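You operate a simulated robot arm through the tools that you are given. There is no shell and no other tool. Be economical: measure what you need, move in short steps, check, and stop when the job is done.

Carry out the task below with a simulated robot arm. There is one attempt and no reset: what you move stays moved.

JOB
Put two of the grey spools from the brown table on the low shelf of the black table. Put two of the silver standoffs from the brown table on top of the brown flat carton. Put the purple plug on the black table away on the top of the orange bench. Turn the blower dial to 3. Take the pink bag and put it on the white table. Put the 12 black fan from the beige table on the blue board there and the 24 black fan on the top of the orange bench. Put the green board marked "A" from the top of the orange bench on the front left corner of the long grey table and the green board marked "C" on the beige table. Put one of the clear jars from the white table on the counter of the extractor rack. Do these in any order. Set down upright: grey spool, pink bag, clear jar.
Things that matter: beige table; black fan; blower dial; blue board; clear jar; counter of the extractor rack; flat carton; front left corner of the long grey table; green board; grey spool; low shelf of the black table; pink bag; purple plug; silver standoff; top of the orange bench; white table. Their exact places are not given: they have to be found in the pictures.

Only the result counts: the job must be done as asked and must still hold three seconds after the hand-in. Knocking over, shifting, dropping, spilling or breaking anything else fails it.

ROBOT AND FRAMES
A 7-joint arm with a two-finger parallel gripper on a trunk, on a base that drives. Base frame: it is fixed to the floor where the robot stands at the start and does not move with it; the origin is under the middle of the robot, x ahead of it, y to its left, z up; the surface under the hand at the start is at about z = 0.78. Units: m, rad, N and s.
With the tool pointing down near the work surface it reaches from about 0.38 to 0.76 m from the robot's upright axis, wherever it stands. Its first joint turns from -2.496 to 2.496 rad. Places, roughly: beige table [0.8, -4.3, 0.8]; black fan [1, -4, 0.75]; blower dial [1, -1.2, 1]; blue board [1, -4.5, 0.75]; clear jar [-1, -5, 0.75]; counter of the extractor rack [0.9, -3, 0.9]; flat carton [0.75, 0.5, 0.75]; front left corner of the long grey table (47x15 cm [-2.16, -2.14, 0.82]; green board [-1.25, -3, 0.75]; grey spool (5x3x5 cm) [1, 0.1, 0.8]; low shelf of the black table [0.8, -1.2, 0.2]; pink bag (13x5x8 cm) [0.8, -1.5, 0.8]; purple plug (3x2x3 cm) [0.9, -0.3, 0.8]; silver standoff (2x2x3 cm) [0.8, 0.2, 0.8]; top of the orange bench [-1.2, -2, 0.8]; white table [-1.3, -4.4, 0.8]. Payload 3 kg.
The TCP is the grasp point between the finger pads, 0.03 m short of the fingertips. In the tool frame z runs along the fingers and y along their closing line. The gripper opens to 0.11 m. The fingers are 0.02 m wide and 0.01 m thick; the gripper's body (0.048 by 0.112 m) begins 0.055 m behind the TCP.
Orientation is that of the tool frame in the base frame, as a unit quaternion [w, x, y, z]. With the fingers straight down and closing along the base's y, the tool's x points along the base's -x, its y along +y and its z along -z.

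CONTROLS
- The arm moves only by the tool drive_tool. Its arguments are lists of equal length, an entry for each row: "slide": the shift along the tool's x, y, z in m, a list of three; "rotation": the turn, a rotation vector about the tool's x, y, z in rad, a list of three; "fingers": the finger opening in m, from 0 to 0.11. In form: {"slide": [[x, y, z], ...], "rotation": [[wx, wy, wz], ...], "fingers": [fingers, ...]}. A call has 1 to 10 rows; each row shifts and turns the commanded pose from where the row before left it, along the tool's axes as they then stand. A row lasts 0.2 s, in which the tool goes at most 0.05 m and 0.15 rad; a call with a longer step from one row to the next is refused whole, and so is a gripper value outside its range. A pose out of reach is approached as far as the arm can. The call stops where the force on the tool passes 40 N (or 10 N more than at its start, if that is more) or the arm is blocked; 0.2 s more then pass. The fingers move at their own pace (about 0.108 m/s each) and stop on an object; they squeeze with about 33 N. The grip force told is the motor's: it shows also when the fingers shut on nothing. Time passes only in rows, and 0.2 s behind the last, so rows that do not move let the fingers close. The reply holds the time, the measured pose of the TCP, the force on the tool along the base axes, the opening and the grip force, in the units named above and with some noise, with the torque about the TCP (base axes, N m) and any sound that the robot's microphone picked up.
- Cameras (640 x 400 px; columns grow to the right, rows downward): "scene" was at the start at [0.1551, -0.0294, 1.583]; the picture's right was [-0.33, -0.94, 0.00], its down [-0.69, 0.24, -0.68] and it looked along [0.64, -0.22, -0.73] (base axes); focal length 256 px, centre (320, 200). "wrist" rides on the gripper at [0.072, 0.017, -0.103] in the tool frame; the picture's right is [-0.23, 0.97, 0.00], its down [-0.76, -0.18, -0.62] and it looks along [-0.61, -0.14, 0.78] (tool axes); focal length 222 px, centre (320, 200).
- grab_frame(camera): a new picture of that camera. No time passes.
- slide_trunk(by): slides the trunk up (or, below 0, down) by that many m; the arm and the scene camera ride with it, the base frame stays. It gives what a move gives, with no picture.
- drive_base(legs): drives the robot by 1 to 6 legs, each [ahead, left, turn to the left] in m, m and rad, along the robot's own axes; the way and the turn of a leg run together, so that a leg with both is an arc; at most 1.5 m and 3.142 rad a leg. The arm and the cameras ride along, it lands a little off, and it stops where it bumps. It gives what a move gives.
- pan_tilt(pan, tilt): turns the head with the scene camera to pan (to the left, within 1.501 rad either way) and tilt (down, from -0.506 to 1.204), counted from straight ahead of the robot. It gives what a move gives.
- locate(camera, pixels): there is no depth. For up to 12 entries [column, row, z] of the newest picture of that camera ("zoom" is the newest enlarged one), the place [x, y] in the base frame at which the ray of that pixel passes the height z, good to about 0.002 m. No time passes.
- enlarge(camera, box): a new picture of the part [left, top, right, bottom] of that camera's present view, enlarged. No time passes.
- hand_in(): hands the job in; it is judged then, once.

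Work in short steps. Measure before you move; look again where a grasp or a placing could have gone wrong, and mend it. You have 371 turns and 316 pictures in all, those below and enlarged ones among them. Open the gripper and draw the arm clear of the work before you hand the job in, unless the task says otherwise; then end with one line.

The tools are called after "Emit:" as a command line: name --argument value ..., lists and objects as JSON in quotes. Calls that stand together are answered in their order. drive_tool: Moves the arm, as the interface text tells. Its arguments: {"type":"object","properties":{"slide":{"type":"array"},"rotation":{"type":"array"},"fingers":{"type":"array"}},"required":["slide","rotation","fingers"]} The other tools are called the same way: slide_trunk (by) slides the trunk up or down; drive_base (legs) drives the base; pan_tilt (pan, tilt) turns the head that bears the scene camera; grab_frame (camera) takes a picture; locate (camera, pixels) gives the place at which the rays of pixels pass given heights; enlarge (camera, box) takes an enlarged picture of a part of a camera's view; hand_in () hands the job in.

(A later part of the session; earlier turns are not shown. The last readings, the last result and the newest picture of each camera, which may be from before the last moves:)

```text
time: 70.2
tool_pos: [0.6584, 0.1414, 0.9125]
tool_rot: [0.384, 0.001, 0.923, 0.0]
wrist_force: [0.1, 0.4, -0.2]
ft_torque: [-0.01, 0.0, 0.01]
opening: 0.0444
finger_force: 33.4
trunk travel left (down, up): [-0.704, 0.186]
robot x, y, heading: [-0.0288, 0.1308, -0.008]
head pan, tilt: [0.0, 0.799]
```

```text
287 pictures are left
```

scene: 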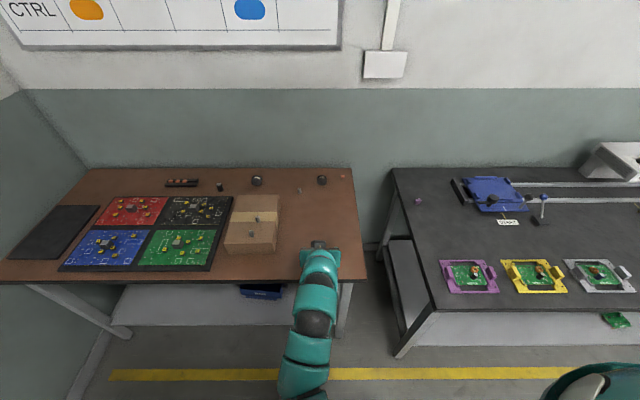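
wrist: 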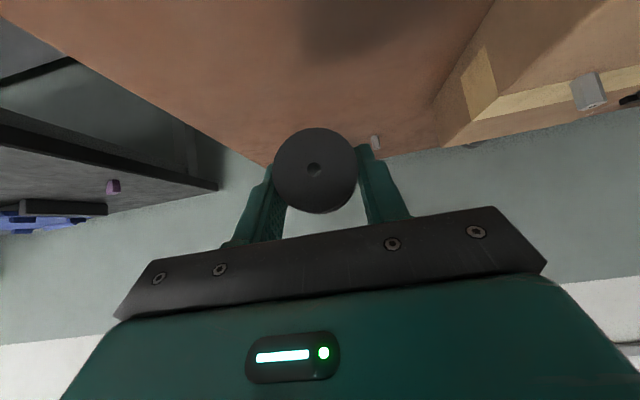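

Held at 0.0445. Now back off, drive right to y≈−0.6, and lower the trunk by 0.65.

Emit:
drive_base --legs '[[-0.45, 0, 0], [0, -0.73, 0]]'

Emit:
slide_trunk --by -0.4

Emit:
slide_trunk --by -0.24

Emit:
pan_tilt --pan 0 --tilt 0.4

Emit:
grab_frame --camera "scene"

Emit:
grab_frame --camera "wrist"

```text
time: 76.5
tool_pos: [0.2098, -0.5763, 0.9127]
tool_rot: [0.383, 0.001, 0.924, 0.0]
wrist_force: [-0.7, 0.0, -0.5]
ft_torque: [0.01, -0.01, 0.0]
opening: 0.0447
finger_force: 33.3
trunk travel left (down, up): [-0.704, 0.186]
robot x, y, heading: [-0.4744, -0.5861, -0.003]
head pan, tilt: [0.0, 0.799]
```

```text
time: 80.3
tool_pos: [0.2105, -0.5761, 0.5119]
tool_rot: [0.384, 0.001, 0.924, 0.001]
wrist_force: [0.0, -0.3, -0.1]
ft_torque: [-0.03, 0.02, 0.0]
opening: 0.0445
finger_force: 33.1
trunk travel left (down, up): [-0.304, 0.586]
robot x, y, heading: [-0.4787, -0.5879, 0.001]
head pan, tilt: [0.0, 0.799]
```

```text
time: 83.0
tool_pos: [0.2235, -0.5808, 0.3483]
tool_rot: [0.4, 0.01, 0.917, 0.002]
wrist_force: [0.5, -0.3, -0.2]
ft_torque: [0.01, 0.04, 0.05]
opening: 0.0447
finger_force: 32.8
trunk travel left (down, up): [-0.122, 0.768]
robot x, y, heading: [-0.4745, -0.5869, -0.005]
head pan, tilt: [0.0, 0.799]
stopped: the arm was blocked; the commanded pose is now the measured one
```

```text
time: 83.9
tool_pos: [0.2223, -0.5801, 0.3435]
tool_rot: [0.395, 0.008, 0.919, 0.002]
wrist_force: [0.1, 0.1, -0.2]
ft_torque: [0.01, 0.02, -0.01]
opening: 0.0447
finger_force: 33.3
trunk travel left (down, up): [-0.122, 0.768]
robot x, y, heading: [-0.4785, -0.5804, -0.004]
head pan, tilt: [0.0, 0.4]
```

```text
286 pictures are left
```

scene: 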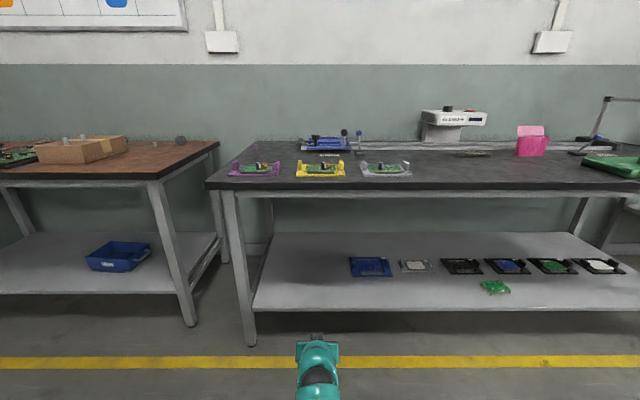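

```text
285 pictures are left
```

wrist: 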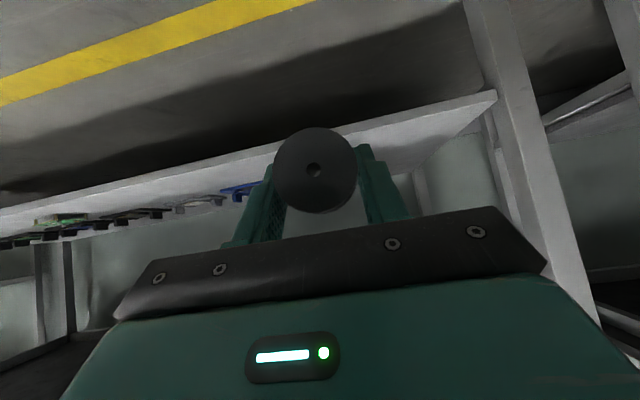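

The arm was blocked (elbow low against my own base, presumably). Raise the trunk a bit, then lower the tool with the arm instead.

Emit:
slide_trunk --by 0.06

Emit:
drive_tool --slide '[[0, 0, 0.03], [0, 0, 0.03], [0.02, 0, 0.02], [0.02, 0, 0.02]]' --rotation '[[0, 0.02, 0], [0, 0, 0], [0, 0, 0], [0, 0, 0]]' --fingers '[0, 0, 0, 0]'

```text
time: 84.9
tool_pos: [0.2215, -0.5793, 0.4054]
tool_rot: [0.394, 0.008, 0.919, 0.002]
wrist_force: [0.4, -0.1, -0.4]
ft_torque: [-0.01, -0.01, -0.02]
opening: 0.0445
finger_force: 33.2
trunk travel left (down, up): [-0.182, 0.708]
robot x, y, heading: [-0.4771, -0.5876, -0.005]
head pan, tilt: [0.0, 0.4]
```

```text
time: 85.9
tool_pos: [0.2632, -0.5775, 0.3055]
tool_rot: [0.385, 0.007, 0.923, 0.003]
wrist_force: [0.1, 0.1, -0.9]
ft_torque: [0.0, 0.01, -0.03]
opening: 0.0447
finger_force: 33.0
trunk travel left (down, up): [-0.182, 0.708]
robot x, y, heading: [-0.4749, -0.5877, -0.007]
head pan, tilt: [0.0, 0.4]
```

Clear. Drive ahead 0.335 m so the spool is over the shelf.

Emit:
drive_base --legs '[[0.335, 0, 0]]'

Emit:
grab_frame --camera "wrist"

Emit:
grab_frame --camera "scene"

```text
time: 88.1
tool_pos: [0.6019, -0.5787, 0.3076]
tool_rot: [0.385, 0.008, 0.923, 0.002]
wrist_force: [-0.7, 0.1, 0.3]
ft_torque: [-0.02, -0.01, -0.01]
opening: 0.0445
finger_force: 33.3
trunk travel left (down, up): [-0.182, 0.708]
robot x, y, heading: [-0.1381, -0.5853, -0.001]
head pan, tilt: [0.0, 0.4]
```

```text
284 pictures are left
```

wrist: 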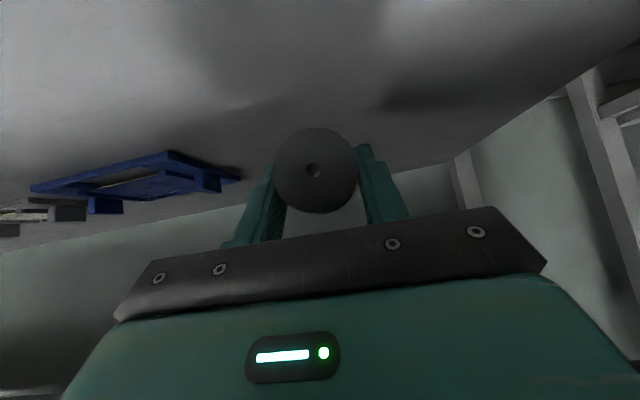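

```text
283 pictures are left
```

scene: 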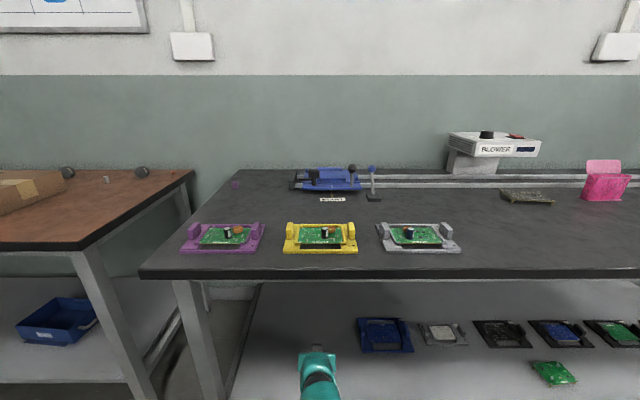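

Over the shelf with free space around. Lower straight down in shrinking steps until contact.

Emit:
drive_tool --slide '[[0.018, 0, 0.018], [0.018, 0, 0.018], [0.009, 0, 0.009], [0.003, 0, 0.003], [0.003, 0, 0.003], [0.002, 0, 0.002]]' --rotation '[[0, 0, 0], [0, 0, 0], [0, 0, 0], [0, 0, 0], [0, 0, 0], [0, 0, 0]]' --fingers '[0, 0, 0, 0, 0, 0]'

```text
time: 89.2
tool_pos: [0.6073, -0.5783, 0.2486]
tool_rot: [0.395, 0.008, 0.919, 0.003]
wrist_force: [4.9, 0.2, 14.2]
ft_torque: [-0.05, -0.13, 0.07]
opening: 0.0446
finger_force: 33.2
trunk travel left (down, up): [-0.182, 0.708]
robot x, y, heading: [-0.1355, -0.5914, -0.001]
head pan, tilt: [0.0, 0.4]
stopped in row 5: the force on the tool passed its limit at 47 N (the readings are from after the stop); the commanded pose is now the measured one
```

Contact at z≈0.249. Release gently to see that it stays.

Emit:
drive_tool --slide '[[0, 0, 0], [0, 0, 0], [0, 0, 0], [0, 0, 0]]' --rotation '[[0, 0, 0], [0, 0, 0], [0, 0, 0], [0, 0, 0]]' --fingers '[0.05, 0.06, 0.07, 0.09]'

Emit:
grab_frame --camera "wrist"

```text
time: 90.1
tool_pos: [0.6057, -0.5708, 0.2498]
tool_rot: [0.396, 0.005, 0.918, 0.01]
wrist_force: [-9.2, 5.7, 13.0]
ft_torque: [-0.42, 0.04, -0.34]
opening: 0.0869
finger_force: 0.1
trunk travel left (down, up): [-0.182, 0.708]
robot x, y, heading: [-0.146, -0.5868, -0.0]
head pan, tilt: [0.0, 0.4]
stopped in row 4: the force on the tool passed its limit at 46 N (the readings are from after the stop); the commanded pose is now the measured one
```

```text
282 pictures are left
```

wrist: 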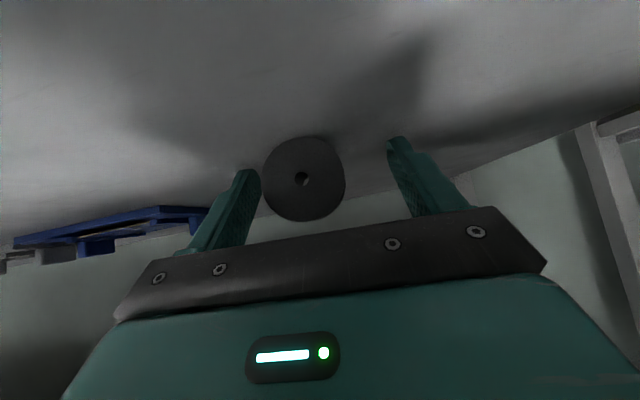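

The spool stands free between the fingers. Withdraw backward along the tool axis.

Emit:
drive_tool --slide '[[-0.004, 0, -0.006], [0, 0, -0.015], [0, 0, -0.03], [0, 0, -0.04], [0, 0, -0.03]]' --rotation '[[0, 0, 0], [0, 0, 0], [0, 0, 0], [0, 0, 0], [0, 0, 0]]' --fingers '[0.09, 0.09, 0.09, 0.09, 0.09]'

Emit:
grab_frame --camera "wrist"

```text
time: 91.3
tool_pos: [0.5223, -0.5748, 0.3321]
tool_rot: [0.393, 0.007, 0.919, 0.007]
wrist_force: [0.4, 0.2, 0.0]
ft_torque: [0.0, 0.01, 0.0]
opening: 0.0901
finger_force: 0.0
trunk travel left (down, up): [-0.182, 0.708]
robot x, y, heading: [-0.1406, -0.5863, -0.004]
head pan, tilt: [0.0, 0.4]
```

```text
281 pictures are left
```

wrist: 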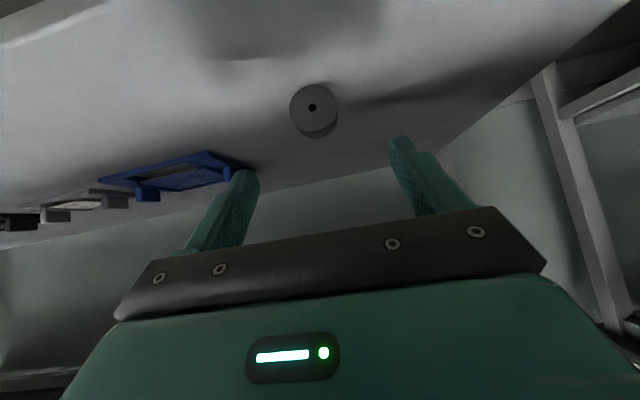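

The spool stands on the shelf. Back out, raise the trunk and go for the spool near (1.022, 0.118).

Emit:
drive_base --legs '[[-0.35, 0, 0]]'

Emit:
slide_trunk --by 0.4

Emit:
slide_trunk --by 0.24

Emit:
drive_base --legs '[[0, 0.7, 0], [0.5, 0, 0]]'

Emit:
pan_tilt --pan 0 --tilt 0.9

Emit:
grab_frame --camera "scene"

Emit:
grab_frame --camera "wrist"

```text
time: 93.6
tool_pos: [0.1772, -0.5767, 0.331]
tool_rot: [0.393, 0.009, 0.919, 0.007]
wrist_force: [-0.2, -0.7, 0.5]
ft_torque: [0.0, -0.02, 0.01]
opening: 0.09
finger_force: 0.0
trunk travel left (down, up): [-0.182, 0.708]
robot x, y, heading: [-0.4861, -0.5852, -0.013]
head pan, tilt: [0.0, 0.4]
```

```text
time: 97.4
tool_pos: [0.1779, -0.5775, 0.7311]
tool_rot: [0.394, 0.008, 0.919, 0.007]
wrist_force: [-0.2, -0.7, -0.5]
ft_torque: [0.0, -0.01, 0.01]
opening: 0.0901
finger_force: 0.0
trunk travel left (down, up): [-0.582, 0.308]
robot x, y, heading: [-0.4844, -0.5835, -0.009]
head pan, tilt: [0.0, 0.4]
```

```text
time: 99.9
tool_pos: [0.1766, -0.5771, 0.9707]
tool_rot: [0.393, 0.009, 0.919, 0.007]
wrist_force: [-0.2, 0.8, 0.3]
ft_torque: [0.0, 0.02, 0.01]
opening: 0.09
finger_force: 0.0
trunk travel left (down, up): [-0.822, 0.068]
robot x, y, heading: [-0.4847, -0.5838, -0.005]
head pan, tilt: [0.0, 0.4]
```

```text
time: 106.3
tool_pos: [0.6821, 0.1142, 0.9713]
tool_rot: [0.393, 0.015, 0.919, 0.004]
wrist_force: [-0.3, 0.5, -0.2]
ft_torque: [-0.01, 0.03, -0.01]
opening: 0.0899
finger_force: 0.1
trunk travel left (down, up): [-0.822, 0.068]
robot x, y, heading: [0.0188, 0.1148, -0.023]
head pan, tilt: [0.0, 0.4]
```

```text
time: 107.2
tool_pos: [0.6825, 0.1144, 0.972]
tool_rot: [0.393, 0.015, 0.919, 0.005]
wrist_force: [0.2, 0.3, -0.1]
ft_torque: [0.03, 0.02, -0.03]
opening: 0.0901
finger_force: 0.1
trunk travel left (down, up): [-0.822, 0.068]
robot x, y, heading: [0.0172, 0.1175, -0.02]
head pan, tilt: [0.0, 0.901]
```

```text
280 pictures are left
```

scene: 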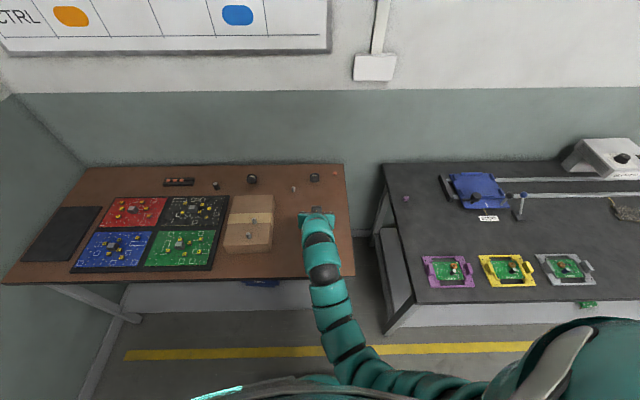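

```text
279 pictures are left
```

wrist: 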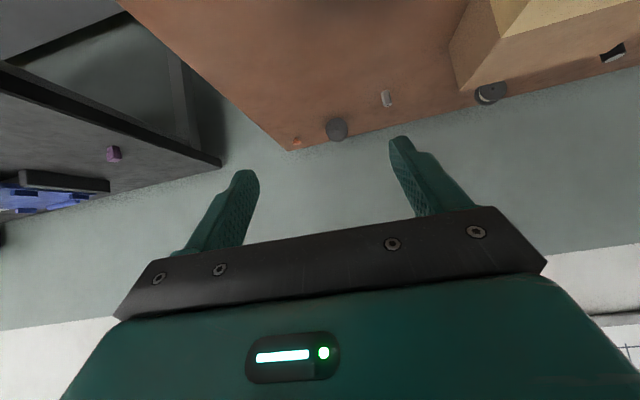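

Drive ahead 0.19 m (to the proven x≈0.2) and correct the heading.

Emit:
drive_base --legs '[[0.19, 0, 0.02]]'

Emit:
enlarge --camera "wrist" --box '[240, 60, 440, 185]'

```text
time: 108.8
tool_pos: [0.8741, 0.1272, 0.9722]
tool_rot: [0.393, 0.003, 0.919, 0.009]
wrist_force: [0.5, 0.3, 0.0]
ft_torque: [0.02, 0.01, 0.02]
opening: 0.0899
finger_force: 0.0
trunk travel left (down, up): [-0.822, 0.068]
robot x, y, heading: [0.2092, 0.1132, -0.004]
head pan, tilt: [0.0, 0.901]
```

```text
3.20 times, centred on (340, 122) of wrist
```

zoom: 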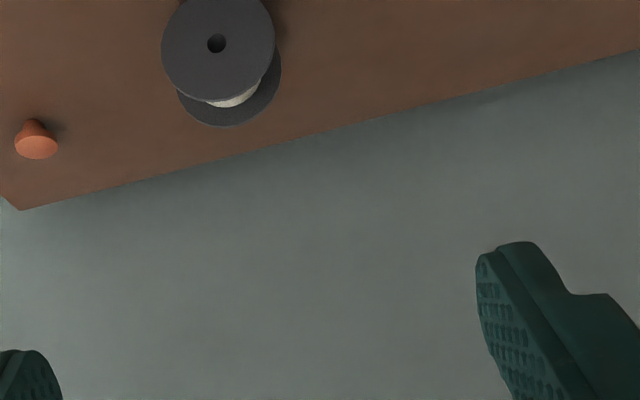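

Emit:
locate --camera "zoom" --pixels '[[218, 44, 0.8025], [229, 70, 0.8025], [35, 148, 0.785]]'

```text
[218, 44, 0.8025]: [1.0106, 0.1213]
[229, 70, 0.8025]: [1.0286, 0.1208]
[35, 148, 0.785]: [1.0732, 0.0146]
```

Spool at (1.020, 0.121). Advance along the tool axis part-way.

Emit:
drive_tool --slide '[[0.007, -0.003, 0.04], [0.008, -0.003, 0.04], [0, 0, 0.04], [0, 0, 0.03]]' --rotation '[[0, 0, 0], [0, 0, 0], [0, 0, 0], [0, 0, 0]]' --fingers '[0.09, 0.09, 0.09, 0.09]'

Emit:
grab_frame --camera "wrist"

Emit:
grab_frame --camera "scene"

```text
time: 109.8
tool_pos: [0.9711, 0.1228, 0.8552]
tool_rot: [0.392, 0.004, 0.92, 0.008]
wrist_force: [0.9, -0.3, -0.3]
ft_torque: [0.01, -0.01, 0.01]
opening: 0.0899
finger_force: 0.0
trunk travel left (down, up): [-0.822, 0.068]
robot x, y, heading: [0.2109, 0.1098, -0.0]
head pan, tilt: [0.0, 0.901]
```

```text
277 pictures are left
```

wrist: 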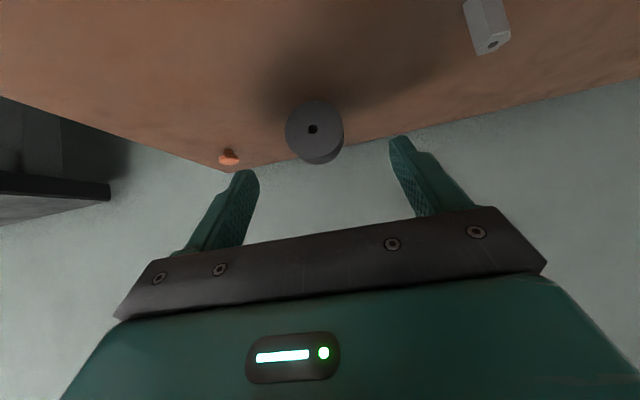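

```text
276 pictures are left
```

scene: 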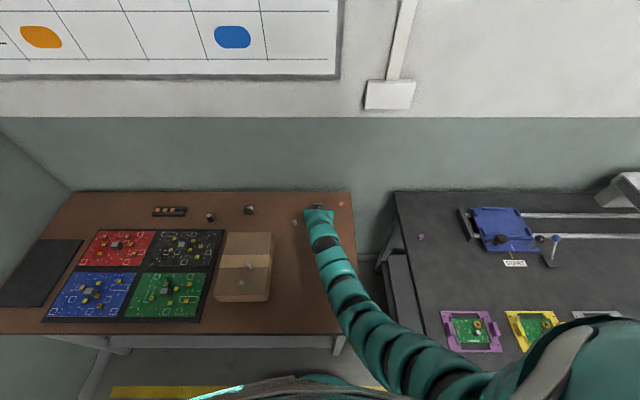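

Emit:
drive_tool --slide '[[-0.003, -0.001, 0.03], [0, -0.001, 0.034], [0, 0, 0], [0, 0, 0], [0, 0, 0], [0, 0, 0]]' --rotation '[[0, 0, 0], [0, 0, 0], [0, 0, 0], [0, 0, 0], [0, 0, 0], [0, 0, 0]]' --fingers '[0.09, 0.09, 0.09, 0.04, 0.0, 0.0]'

Emit:
grab_frame --camera "wrist"

```text
time: 111.2
tool_pos: [1.0164, 0.1226, 0.8153]
tool_rot: [0.394, 0.004, 0.919, 0.01]
wrist_force: [-0.3, 0.7, -0.6]
ft_torque: [0.01, 0.02, 0.01]
opening: 0.0445
finger_force: 32.9
trunk travel left (down, up): [-0.822, 0.068]
robot x, y, heading: [0.2126, 0.1117, 0.001]
head pan, tilt: [0.0, 0.901]
```

```text
275 pictures are left
```

wrist: 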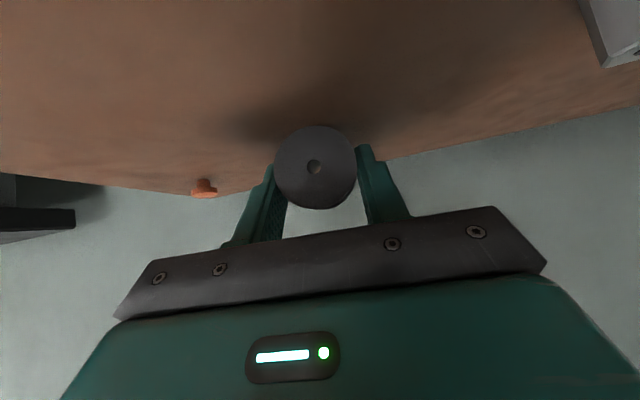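

Gripped at 0.0445. Lift 0.1 m and back off.

Emit:
drive_tool --slide '[[-0.015, 0, -0.014], [-0.028, 0, -0.028], [-0.03, 0, -0.03]]' --rotation '[[0, 0, 0], [0, 0, 0], [0, 0, 0]]' --fingers '[0.0, 0.0, 0.0]'

Emit:
drive_base --legs '[[-0.7, 0, 0], [0, -0.56, 0]]'

Emit:
grab_frame --camera "wrist"

```text
time: 112.0
tool_pos: [1.0164, 0.1212, 0.9183]
tool_rot: [0.393, 0.004, 0.919, 0.008]
wrist_force: [-0.2, 0.7, 0.6]
ft_torque: [-0.01, -0.03, -0.01]
opening: 0.0445
finger_force: 33.0
trunk travel left (down, up): [-0.822, 0.068]
robot x, y, heading: [0.2127, 0.1128, 0.004]
head pan, tilt: [0.0, 0.901]
```

```text
time: 118.6
tool_pos: [0.3099, -0.4316, 0.9166]
tool_rot: [0.393, 0.004, 0.919, 0.009]
wrist_force: [0.3, -0.3, 0.0]
ft_torque: [0.02, 0.03, 0.04]
opening: 0.0446
finger_force: 32.9
trunk travel left (down, up): [-0.822, 0.068]
robot x, y, heading: [-0.4947, -0.437, 0.006]
head pan, tilt: [0.0, 0.901]
```

```text
274 pictures are left
```

wrist: 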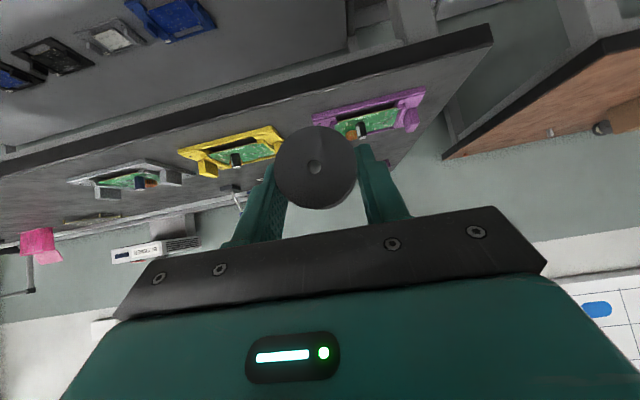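

Lower the trunk 0.62 and drive in.

Emit:
slide_trunk --by -0.4

Emit:
slide_trunk --by -0.21

Emit:
drive_base --legs '[[0.3, -0.02, 0]]'

Emit:
grab_frame --camera "wrist"

```text
time: 122.5
tool_pos: [0.3085, -0.4323, 0.5175]
tool_rot: [0.393, 0.004, 0.92, 0.009]
wrist_force: [-0.4, 0.2, 0.0]
ft_torque: [-0.01, -0.03, 0.01]
opening: 0.0445
finger_force: 33.1
trunk travel left (down, up): [-0.422, 0.468]
robot x, y, heading: [-0.4981, -0.4421, -0.0]
head pan, tilt: [0.0, 0.901]
```

```text
time: 124.7
tool_pos: [0.31, -0.4323, 0.3066]
tool_rot: [0.393, 0.004, 0.919, 0.009]
wrist_force: [-0.2, 0.3, 0.1]
ft_torque: [0.01, 0.0, 0.0]
opening: 0.0447
finger_force: 32.9
trunk travel left (down, up): [-0.212, 0.678]
robot x, y, heading: [-0.4999, -0.4361, 0.002]
head pan, tilt: [0.0, 0.901]
```

```text
time: 126.8
tool_pos: [0.6108, -0.4526, 0.3079]
tool_rot: [0.393, 0.005, 0.919, 0.008]
wrist_force: [0.5, -0.3, 0.7]
ft_torque: [-0.01, 0.01, 0.0]
opening: 0.0444
finger_force: 32.9
trunk travel left (down, up): [-0.212, 0.678]
robot x, y, heading: [-0.1965, -0.4605, 0.003]
head pan, tilt: [0.0, 0.901]
```

```text
273 pictures are left
```

wrist: 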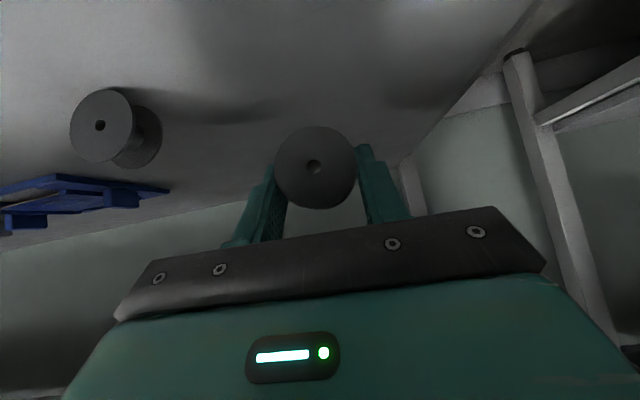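

Spool 1 stands at left. Lower the second in small steps.

Emit:
drive_tool --slide '[[0.018, 0, 0.017], [0.014, 0, 0.013], [0.003, 0, 0.003], [0.002, 0, 0.002], [0.002, 0, 0.002]]' --rotation '[[0, 0, 0], [0, 0, 0], [0, 0, 0], [0, 0, 0], [0, 0, 0]]' --fingers '[0, 0, 0, 0, 0]'

```text
time: 128.0
tool_pos: [0.6095, -0.4507, 0.2547]
tool_rot: [0.394, 0.004, 0.919, 0.009]
wrist_force: [0.4, -0.6, -0.3]
ft_torque: [0.03, -0.03, -0.02]
opening: 0.0443
finger_force: 32.8
trunk travel left (down, up): [-0.212, 0.678]
robot x, y, heading: [-0.1936, -0.4596, 0.001]
head pan, tilt: [0.0, 0.901]
```

Emit:
drive_tool --slide '[[0.0015, 0, 0.0015], [0.0015, 0, 0.0015], [0, 0, 0]]' --rotation '[[0, 0, 0], [0, 0, 0], [0, 0, 0]]' --fingers '[0, 0, 0]'

```text
time: 128.8
tool_pos: [0.6119, -0.4511, 0.2528]
tool_rot: [0.397, 0.005, 0.918, 0.009]
wrist_force: [1.3, -0.2, 21.4]
ft_torque: [-0.04, 0.0, -0.03]
opening: 0.0448
finger_force: 32.8
trunk travel left (down, up): [-0.212, 0.678]
robot x, y, heading: [-0.1921, -0.4566, -0.003]
head pan, tilt: [0.0, 0.901]
```

Contact. Ease a touch and open slowly, then withdraw.

Emit:
drive_tool --slide '[[-0.0014, 0, -0.0014], [0, 0, 0], [0, 0, 0], [0, 0, 0], [0, 0, 0]]' --rotation '[[0, 0, 0], [0, 0, 0], [0, 0, 0], [0, 0, 0], [0, 0, 0]]' --fingers '[0, 0.05, 0.06, 0.075, 0.09]'

Emit:
drive_tool --slide '[[0, 0, -0.01], [0, 0, -0.02], [0, 0, -0.03], [0, 0, -0.04], [0, 0, -0.03]]' --rotation '[[0, 0, 0], [0, 0, 0], [0, 0, 0], [0, 0, 0], [0, 0, 0]]' --fingers '[0.09, 0.09, 0.09, 0.09, 0.09]'

Emit:
grab_frame --camera "wrist"

```text
time: 129.9
tool_pos: [0.6092, -0.4524, 0.2526]
tool_rot: [0.394, 0.005, 0.919, 0.008]
wrist_force: [0.0, 0.2, -0.1]
ft_torque: [0.02, 0.0, 0.01]
opening: 0.0899
finger_force: 0.0
trunk travel left (down, up): [-0.212, 0.678]
robot x, y, heading: [-0.1977, -0.4624, -0.003]
head pan, tilt: [0.0, 0.901]
```

```text
time: 131.2
tool_pos: [0.5162, -0.4537, 0.3406]
tool_rot: [0.392, 0.005, 0.92, 0.008]
wrist_force: [0.5, 0.1, -0.3]
ft_torque: [-0.01, 0.0, 0.04]
opening: 0.0902
finger_force: 0.0
trunk travel left (down, up): [-0.212, 0.678]
robot x, y, heading: [-0.1952, -0.459, -0.002]
head pan, tilt: [0.0, 0.901]
```

```text
272 pictures are left
```

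wrist: 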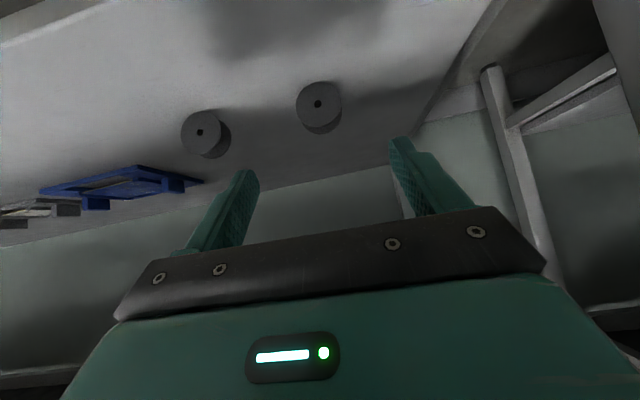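

Both spools stand on the shelf. Next the purple plug: back out, raise, and approach the left end of the black table.

Emit:
drive_base --legs '[[-0.35, 0, 0]]'

Emit:
slide_trunk --by 0.4

Emit:
slide_trunk --by 0.24

Emit:
drive_base --legs '[[0.5, 0.12, 0]]'

Emit:
grab_frame --camera "scene"

Emit:
grab_frame --camera "wrist"

```text
time: 133.5
tool_pos: [0.1555, -0.4553, 0.339]
tool_rot: [0.393, 0.006, 0.92, 0.008]
wrist_force: [0.2, 0.0, -0.4]
ft_torque: [-0.02, 0.01, -0.04]
opening: 0.0901
finger_force: 0.1
trunk travel left (down, up): [-0.212, 0.678]
robot x, y, heading: [-0.5578, -0.4529, -0.004]
head pan, tilt: [0.0, 0.901]
```

```text
time: 137.3
tool_pos: [0.1559, -0.4567, 0.7402]
tool_rot: [0.394, 0.006, 0.919, 0.008]
wrist_force: [-0.2, -0.1, 0.7]
ft_torque: [-0.03, 0.04, -0.05]
opening: 0.0901
finger_force: 0.0
trunk travel left (down, up): [-0.612, 0.278]
robot x, y, heading: [-0.5577, -0.459, -0.001]
head pan, tilt: [0.0, 0.901]
```

```text
time: 139.8
tool_pos: [0.1565, -0.4558, 0.9794]
tool_rot: [0.393, 0.007, 0.919, 0.007]
wrist_force: [-0.1, 0.3, -0.6]
ft_torque: [0.0, -0.01, -0.02]
opening: 0.09
finger_force: 0.0
trunk travel left (down, up): [-0.852, 0.038]
robot x, y, heading: [-0.555, -0.4585, -0.003]
head pan, tilt: [0.0, 0.901]
```

```text
time: 142.8
tool_pos: [0.6562, -0.3381, 0.98]
tool_rot: [0.394, 0.008, 0.919, 0.006]
wrist_force: [0.0, 0.0, 0.1]
ft_torque: [0.0, -0.02, 0.01]
opening: 0.0898
finger_force: 0.0
trunk travel left (down, up): [-0.852, 0.038]
robot x, y, heading: [-0.0574, -0.3413, -0.005]
head pan, tilt: [0.0, 0.901]
```

```text
271 pictures are left
```

scene: 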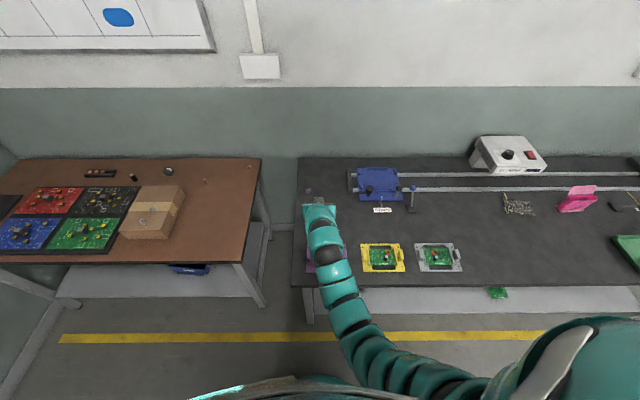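

```text
270 pictures are left
```

wrist: 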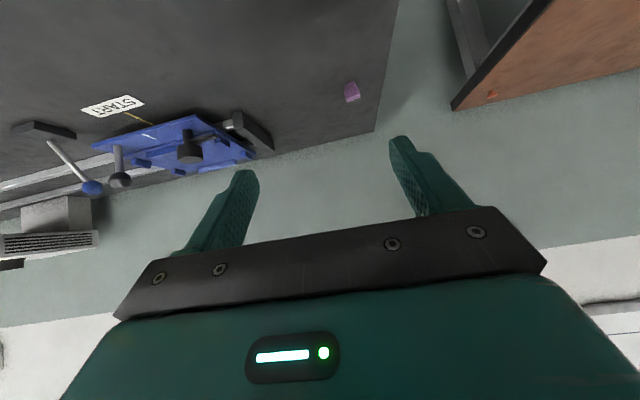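

The purple plug is at wrist (352,92). Enlarge and locate it.

Emit:
enlarge --camera "wrist" --box '[312, 67, 392, 117]'

Emit:
locate --camera "wrist" --pixels '[[352, 92, 0.79], [374, 132, 0.78], [240, 125, 0.8]]'

```text
8.00 times, centred on (352, 92) of wrist
```

zoom: 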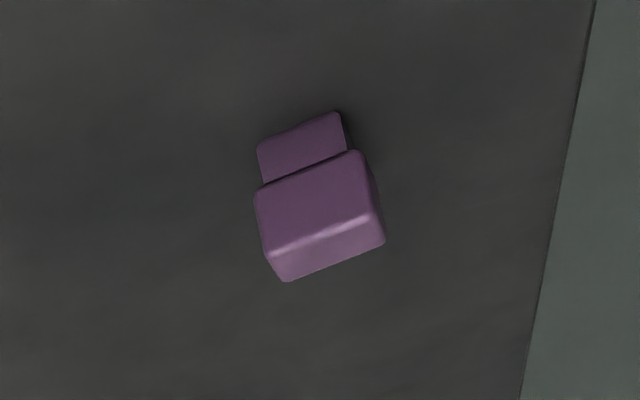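

```text
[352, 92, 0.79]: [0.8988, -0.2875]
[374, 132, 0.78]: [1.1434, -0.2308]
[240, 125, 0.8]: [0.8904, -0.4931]
```

Emit:
locate --camera "zoom" --pixels '[[300, 140, 0.78], [300, 145, 0.785], [262, 250, 0.808], [370, 215, 0.808], [287, 281, 0.81], [385, 243, 0.81]]'

```text
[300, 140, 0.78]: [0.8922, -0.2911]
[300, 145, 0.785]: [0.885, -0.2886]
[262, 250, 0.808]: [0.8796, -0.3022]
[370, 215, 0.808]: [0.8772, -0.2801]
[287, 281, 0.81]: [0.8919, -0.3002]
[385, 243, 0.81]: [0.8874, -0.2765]
```

Plug centre ≈ (0.886, −0.29), about 2.4 cm wide in y. Drive ahead 0.14 and sideways so it is straight ahead.

Emit:
drive_base --legs '[[0.14, 0.045, 0]]'

Emit:
drive_tool --slide '[[0.02, 0, 0.03], [0.02, 0, 0.03], [0.01, 0, 0.03]]' --rotation '[[0, 0, 0], [0, 0, 0], [0, 0, 0]]' --fingers '[0.06, 0.06, 0.06]'

Emit:
grab_frame --camera "wrist"

```text
time: 144.2
tool_pos: [0.7945, -0.2926, 0.9786]
tool_rot: [0.393, 0.009, 0.92, 0.006]
wrist_force: [0.2, 0.4, -0.7]
ft_torque: [-0.01, 0.0, -0.03]
opening: 0.0899
finger_force: 0.1
trunk travel left (down, up): [-0.852, 0.038]
robot x, y, heading: [0.0797, -0.2934, -0.003]
head pan, tilt: [0.0, 0.901]
```

```text
time: 144.9
tool_pos: [0.8265, -0.2902, 0.8821]
tool_rot: [0.394, 0.007, 0.919, 0.008]
wrist_force: [-0.9, -0.2, 0.0]
ft_torque: [0.03, 0.01, -0.02]
opening: 0.06
finger_force: 0.1
trunk travel left (down, up): [-0.852, 0.038]
robot x, y, heading: [0.0803, -0.2951, -0.002]
head pan, tilt: [0.0, 0.901]
```

```text
268 pictures are left
```

wrist: 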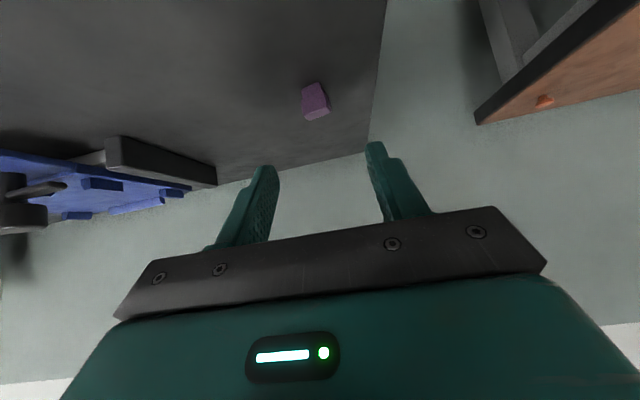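

Emit:
enlarge --camera "wrist" --box '[275, 75, 355, 125]'

Emit:
locate --camera "wrist" --pixels '[[314, 84, 0.78], [303, 112, 0.805], [326, 106, 0.805], [315, 115, 0.81], [330, 110, 0.81]]'

```text
8.00 times, centred on (315, 100) of wrist
```

zoom: 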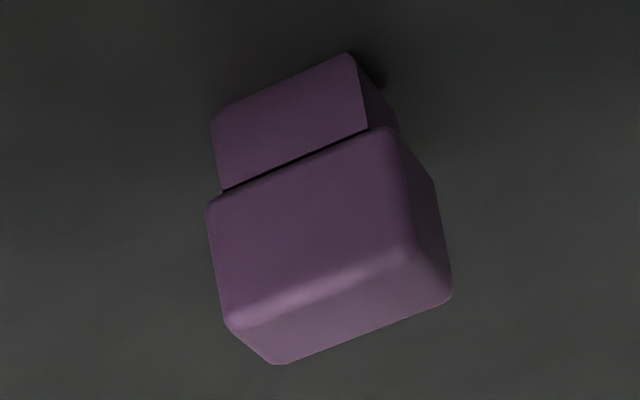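

```text
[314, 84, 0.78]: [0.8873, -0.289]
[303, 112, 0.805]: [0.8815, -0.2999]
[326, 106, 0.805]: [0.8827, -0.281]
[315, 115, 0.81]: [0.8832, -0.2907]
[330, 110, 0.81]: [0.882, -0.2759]
```

Emit:
drive_tool --slide '[[0.005, 0.0017, 0.03], [0.005, 0, 0.03], [0, 0, 0.03], [0, 0, 0], [0, 0, 0], [0, 0, 0]]' --rotation '[[0, 0, 0], [0, 0, 0], [0, 0, 0], [0, 0, 0], [0, 0, 0], [0, 0, 0]]' --fingers '[0.06, 0.06, 0.06, 0.02, 0.0, 0.0]'

Emit:
grab_frame --camera "wrist"

```text
time: 146.3
tool_pos: [0.8688, -0.2873, 0.8241]
tool_rot: [0.393, 0.008, 0.919, 0.007]
wrist_force: [0.5, -0.3, 1.3]
ft_torque: [-0.02, -0.04, -0.03]
opening: 0.0179
finger_force: 33.1
out of reach, approached as far as the arm can: row 3
trunk travel left (down, up): [-0.852, 0.038]
robot x, y, heading: [0.084, -0.2929, -0.004]
head pan, tilt: [0.0, 0.901]
```

```text
266 pictures are left
```

wrist: 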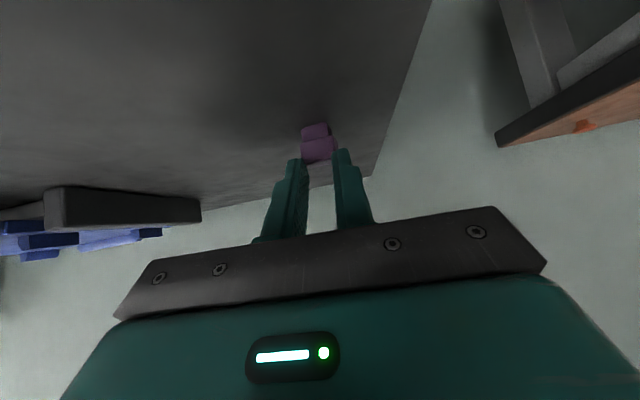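

Only the fingertips hold it and reach ran out. Open, drive ahead 0.03, and regrip deeper.

Emit:
drive_tool --slide '[[0, 0, 0], [0, 0, 0]]' --rotation '[[0, 0, 0], [0, 0, 0]]' --fingers '[0.05, 0.06]'

Emit:
drive_base --legs '[[0.03, 0, 0]]'

Emit:
grab_frame --camera "wrist"

```text
time: 146.9
tool_pos: [0.8701, -0.2872, 0.8254]
tool_rot: [0.393, 0.008, 0.919, 0.007]
wrist_force: [0.8, 0.0, 0.1]
ft_torque: [-0.01, 0.01, -0.01]
opening: 0.0599
finger_force: 0.0
trunk travel left (down, up): [-0.852, 0.038]
robot x, y, heading: [0.0804, -0.2937, -0.009]
head pan, tilt: [0.0, 0.901]
```

```text
time: 147.8
tool_pos: [0.8997, -0.2871, 0.8245]
tool_rot: [0.393, 0.008, 0.92, 0.007]
wrist_force: [-0.2, 1.1, -0.2]
ft_torque: [0.02, -0.01, 0.01]
opening: 0.0599
finger_force: 0.1
trunk travel left (down, up): [-0.852, 0.038]
robot x, y, heading: [0.1114, -0.2949, -0.007]
head pan, tilt: [0.0, 0.901]
```

```text
265 pictures are left
```

wrist: 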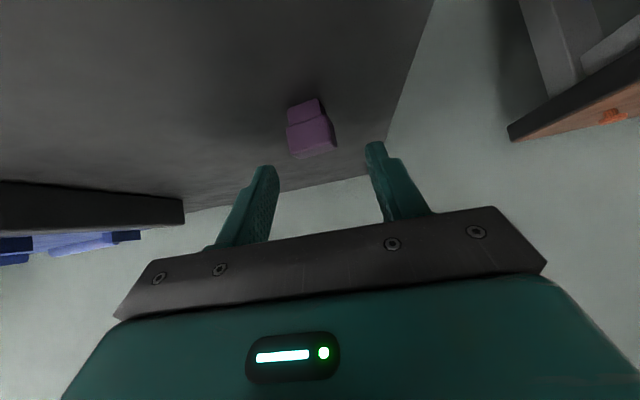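

Emit:
drive_tool --slide '[[0.009, -0.002, 0], [0.008, 0, 0.0], [0, 0, 0]]' --rotation '[[0, 0, 0], [0, 0, 0], [0, 0, 0]]' --fingers '[0.06, 0.06, 0.06]'

Emit:
grab_frame --camera "wrist"

```text
time: 148.6
tool_pos: [0.8886, -0.2896, 0.8123]
tool_rot: [0.394, 0.006, 0.919, 0.007]
wrist_force: [0.1, -0.8, -0.2]
ft_torque: [0.01, -0.03, 0.0]
opening: 0.0602
finger_force: 0.1
trunk travel left (down, up): [-0.852, 0.038]
robot x, y, heading: [0.1086, -0.2955, -0.002]
head pan, tilt: [0.0, 0.901]
```

```text
264 pictures are left
```

wrist: 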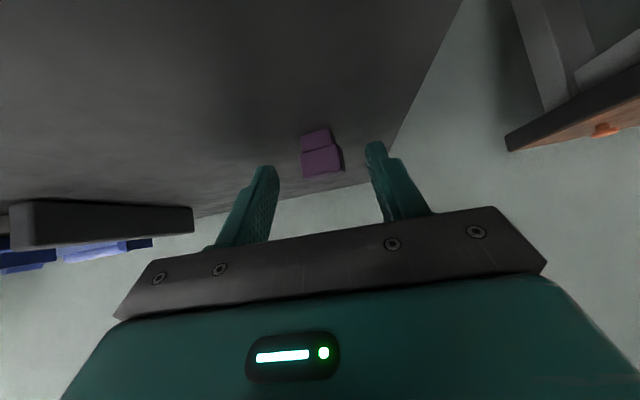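

Good alignment; close and lift.

Emit:
drive_tool --slide '[[0, 0, 0], [0, 0, 0], [0, 0, 0], [-0.02, 0, -0.02], [-0.03, 0, -0.03], [-0.03, 0, -0.03], [0, 0, 0]]' --rotation '[[0, 0, 0], [0, 0, 0], [0, 0, 0], [0, 0, 0], [0, 0, 0], [0, 0, 0], [0, 0, 0]]' --fingers '[0.02, 0, 0, 0, 0, 0, 0]'

Emit:
grab_frame --camera "wrist"

```text
time: 150.2
tool_pos: [0.8865, -0.2901, 0.9246]
tool_rot: [0.392, 0.007, 0.92, 0.008]
wrist_force: [-0.7, 0.9, 0.2]
ft_torque: [0.0, 0.05, -0.03]
opening: 0.0224
finger_force: 33.4
trunk travel left (down, up): [-0.852, 0.038]
robot x, y, heading: [0.1113, -0.2939, -0.006]
head pan, tilt: [0.0, 0.901]
```

```text
263 pictures are left
```

wrist: 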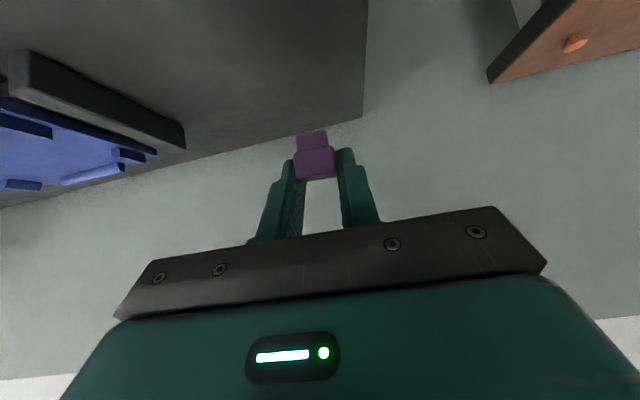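

Held at 0.0224. Back away, turn right to face down the aisle, and look.

Emit:
drive_base --legs '[[-0.5, 0, 0], [0, 0, -1.57]]'

Emit:
pan_tilt --pan -0.4 --tilt 0.5

Emit:
grab_frame --camera "scene"

Emit:
pan_tilt --pan -1.4 --tilt 0.5

Emit:
grab_frame --camera "scene"

```text
time: 157.0
tool_pos: [-0.3975, -1.0647, 0.9254]
tool_rot: [0.282, 0.659, 0.641, -0.275]
wrist_force: [0.4, 0.0, 0.5]
ft_torque: [0.01, 0.04, -0.01]
opening: 0.0221
finger_force: 32.8
trunk travel left (down, up): [-0.852, 0.038]
robot x, y, heading: [-0.3922, -0.285, -1.587]
head pan, tilt: [0.0, 0.901]
```

```text
time: 157.8
tool_pos: [-0.3961, -1.0655, 0.9257]
tool_rot: [0.281, 0.66, 0.641, -0.274]
wrist_force: [-0.1, 0.7, -0.3]
ft_torque: [0.02, 0.04, 0.02]
opening: 0.0221
finger_force: 33.4
trunk travel left (down, up): [-0.852, 0.038]
robot x, y, heading: [-0.3916, -0.2921, -1.584]
head pan, tilt: [-0.4, 0.499]
```

```text
262 pictures are left
```

scene: 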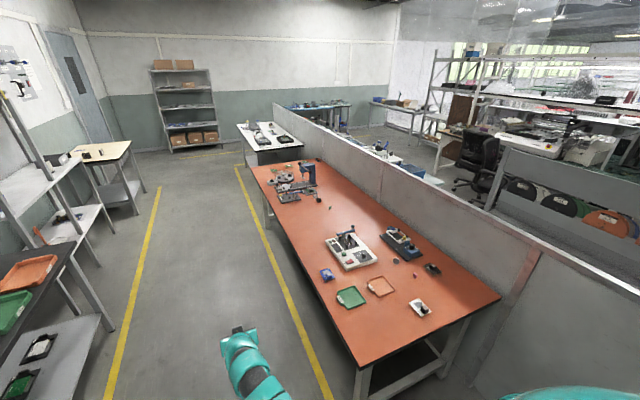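

```text
time: 159.1
tool_pos: [-0.3976, -1.066, 0.9262]
tool_rot: [0.281, 0.659, 0.641, -0.274]
wrist_force: [-0.7, 0.0, -0.2]
ft_torque: [0.01, 0.01, 0.0]
opening: 0.0223
finger_force: 32.6
trunk travel left (down, up): [-0.852, 0.038]
robot x, y, heading: [-0.3919, -0.2889, -1.587]
head pan, tilt: [-1.4, 0.499]
```

```text
261 pictures are left
```

scene: 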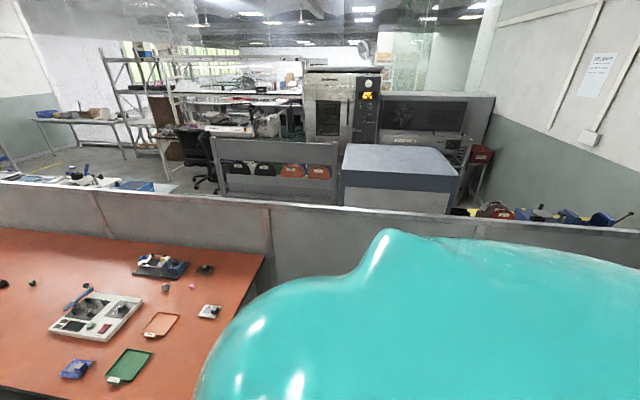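

Free space on the orange bench is around pixel (350,210) of the earlier view. I re-point the head to measure.

Emit:
pan_tilt --pan -0.4 --tilt 0.6

Emit:
grab_frame --camera "scene"

Emit:
enlarge --camera "scene" --box '[230, 120, 390, 220]'

```text
time: 160.4
tool_pos: [-0.3985, -1.0645, 0.9247]
tool_rot: [0.282, 0.659, 0.641, -0.275]
wrist_force: [0.3, 0.0, -0.2]
ft_torque: [0.01, -0.01, 0.02]
opening: 0.0223
finger_force: 33.6
trunk travel left (down, up): [-0.852, 0.038]
robot x, y, heading: [-0.3924, -0.2908, -1.589]
head pan, tilt: [-0.4, 0.6]
```

```text
260 pictures are left
```

scene: 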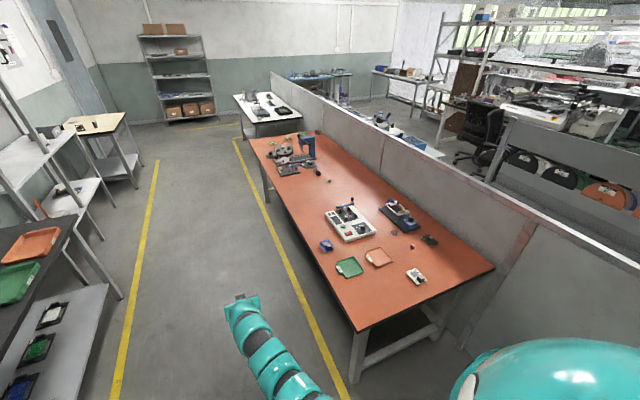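

```text
4.00 times, centred on (310, 170) of scene
```

zoom: 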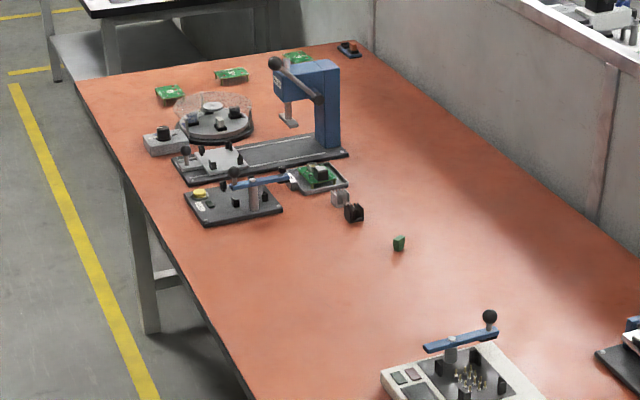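

Emit:
locate --camera "zoom" --pixels '[[270, 290, 0.78], [230, 370, 0.78], [168, 200, 0.78], [168, 92, 0.78], [232, 75, 0.78], [298, 57, 0.78], [77, 82, 0.78], [360, 42, 0.78]]'

Emit:
locate --camera "scene" --pixels '[[357, 330, 0.78], [494, 267, 0.78], [325, 245, 0.78], [350, 268, 0.78], [497, 190, 1.1], [425, 150, 0.78]]'

```text
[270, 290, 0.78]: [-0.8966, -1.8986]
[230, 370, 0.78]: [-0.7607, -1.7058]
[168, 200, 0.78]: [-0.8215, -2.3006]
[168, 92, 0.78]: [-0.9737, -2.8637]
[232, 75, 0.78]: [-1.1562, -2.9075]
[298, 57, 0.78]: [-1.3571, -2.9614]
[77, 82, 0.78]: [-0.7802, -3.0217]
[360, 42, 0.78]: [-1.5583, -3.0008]
```

```text
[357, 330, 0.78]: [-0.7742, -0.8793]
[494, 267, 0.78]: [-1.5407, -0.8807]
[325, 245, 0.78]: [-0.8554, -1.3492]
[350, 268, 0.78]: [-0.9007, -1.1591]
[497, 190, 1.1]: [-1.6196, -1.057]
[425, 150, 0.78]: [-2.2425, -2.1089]
```

Bench: x −0.775…−1.545, y −0.88…−3.0, top ≈0.78. I'll travel down the aisle at x≈0.05, turn to face the bench at y≈−1.93.

Emit:
drive_base --legs '[[0, 0.43, 0.01], [0.85, 0, 0], [0.79, 0, 0]]'

Emit:
drive_base --legs '[[0, 0, -1.56]]'

Emit:
pan_tilt --pan 0 --tilt 0.8

Emit:
grab_frame --camera "scene"

```text
time: 170.9
tool_pos: [0.015, -2.6982, 0.9254]
tool_rot: [0.281, 0.658, 0.642, -0.274]
wrist_force: [-0.2, 0.3, -0.3]
ft_torque: [-0.01, 0.01, 0.01]
opening: 0.0226
finger_force: 33.1
trunk travel left (down, up): [-0.852, 0.038]
robot x, y, heading: [0.0127, -1.9267, -1.583]
head pan, tilt: [-0.4, 0.6]
```

```text
time: 175.1
tool_pos: [-0.7581, -1.9324, 0.9257]
tool_rot: [0.009, 0.92, -0.004, -0.393]
wrist_force: [0.4, -0.1, 0.5]
ft_torque: [-0.02, 0.02, 0.01]
opening: 0.0225
finger_force: 32.7
trunk travel left (down, up): [-0.852, 0.038]
robot x, y, heading: [0.0179, -1.9227, -3.14]
head pan, tilt: [-0.4, 0.6]
```

```text
time: 176.0
tool_pos: [-0.7586, -1.9331, 0.9253]
tool_rot: [0.009, 0.919, -0.004, -0.393]
wrist_force: [0.3, 0.5, 0.5]
ft_torque: [0.01, 0.01, -0.01]
opening: 0.0223
finger_force: 33.3
trunk travel left (down, up): [-0.852, 0.038]
robot x, y, heading: [0.017, -1.9214, -3.138]
head pan, tilt: [0.0, 0.799]
```

```text
258 pictures are left
```

scene: 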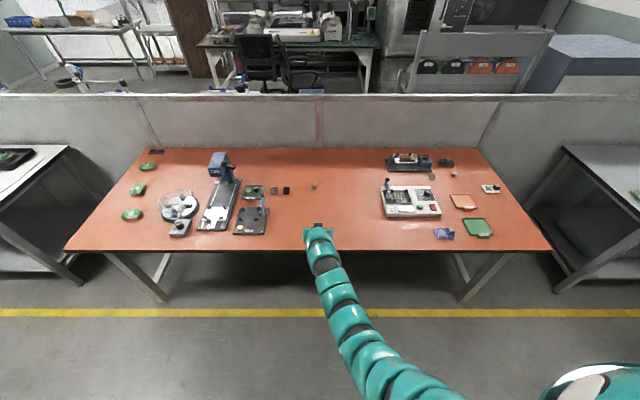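

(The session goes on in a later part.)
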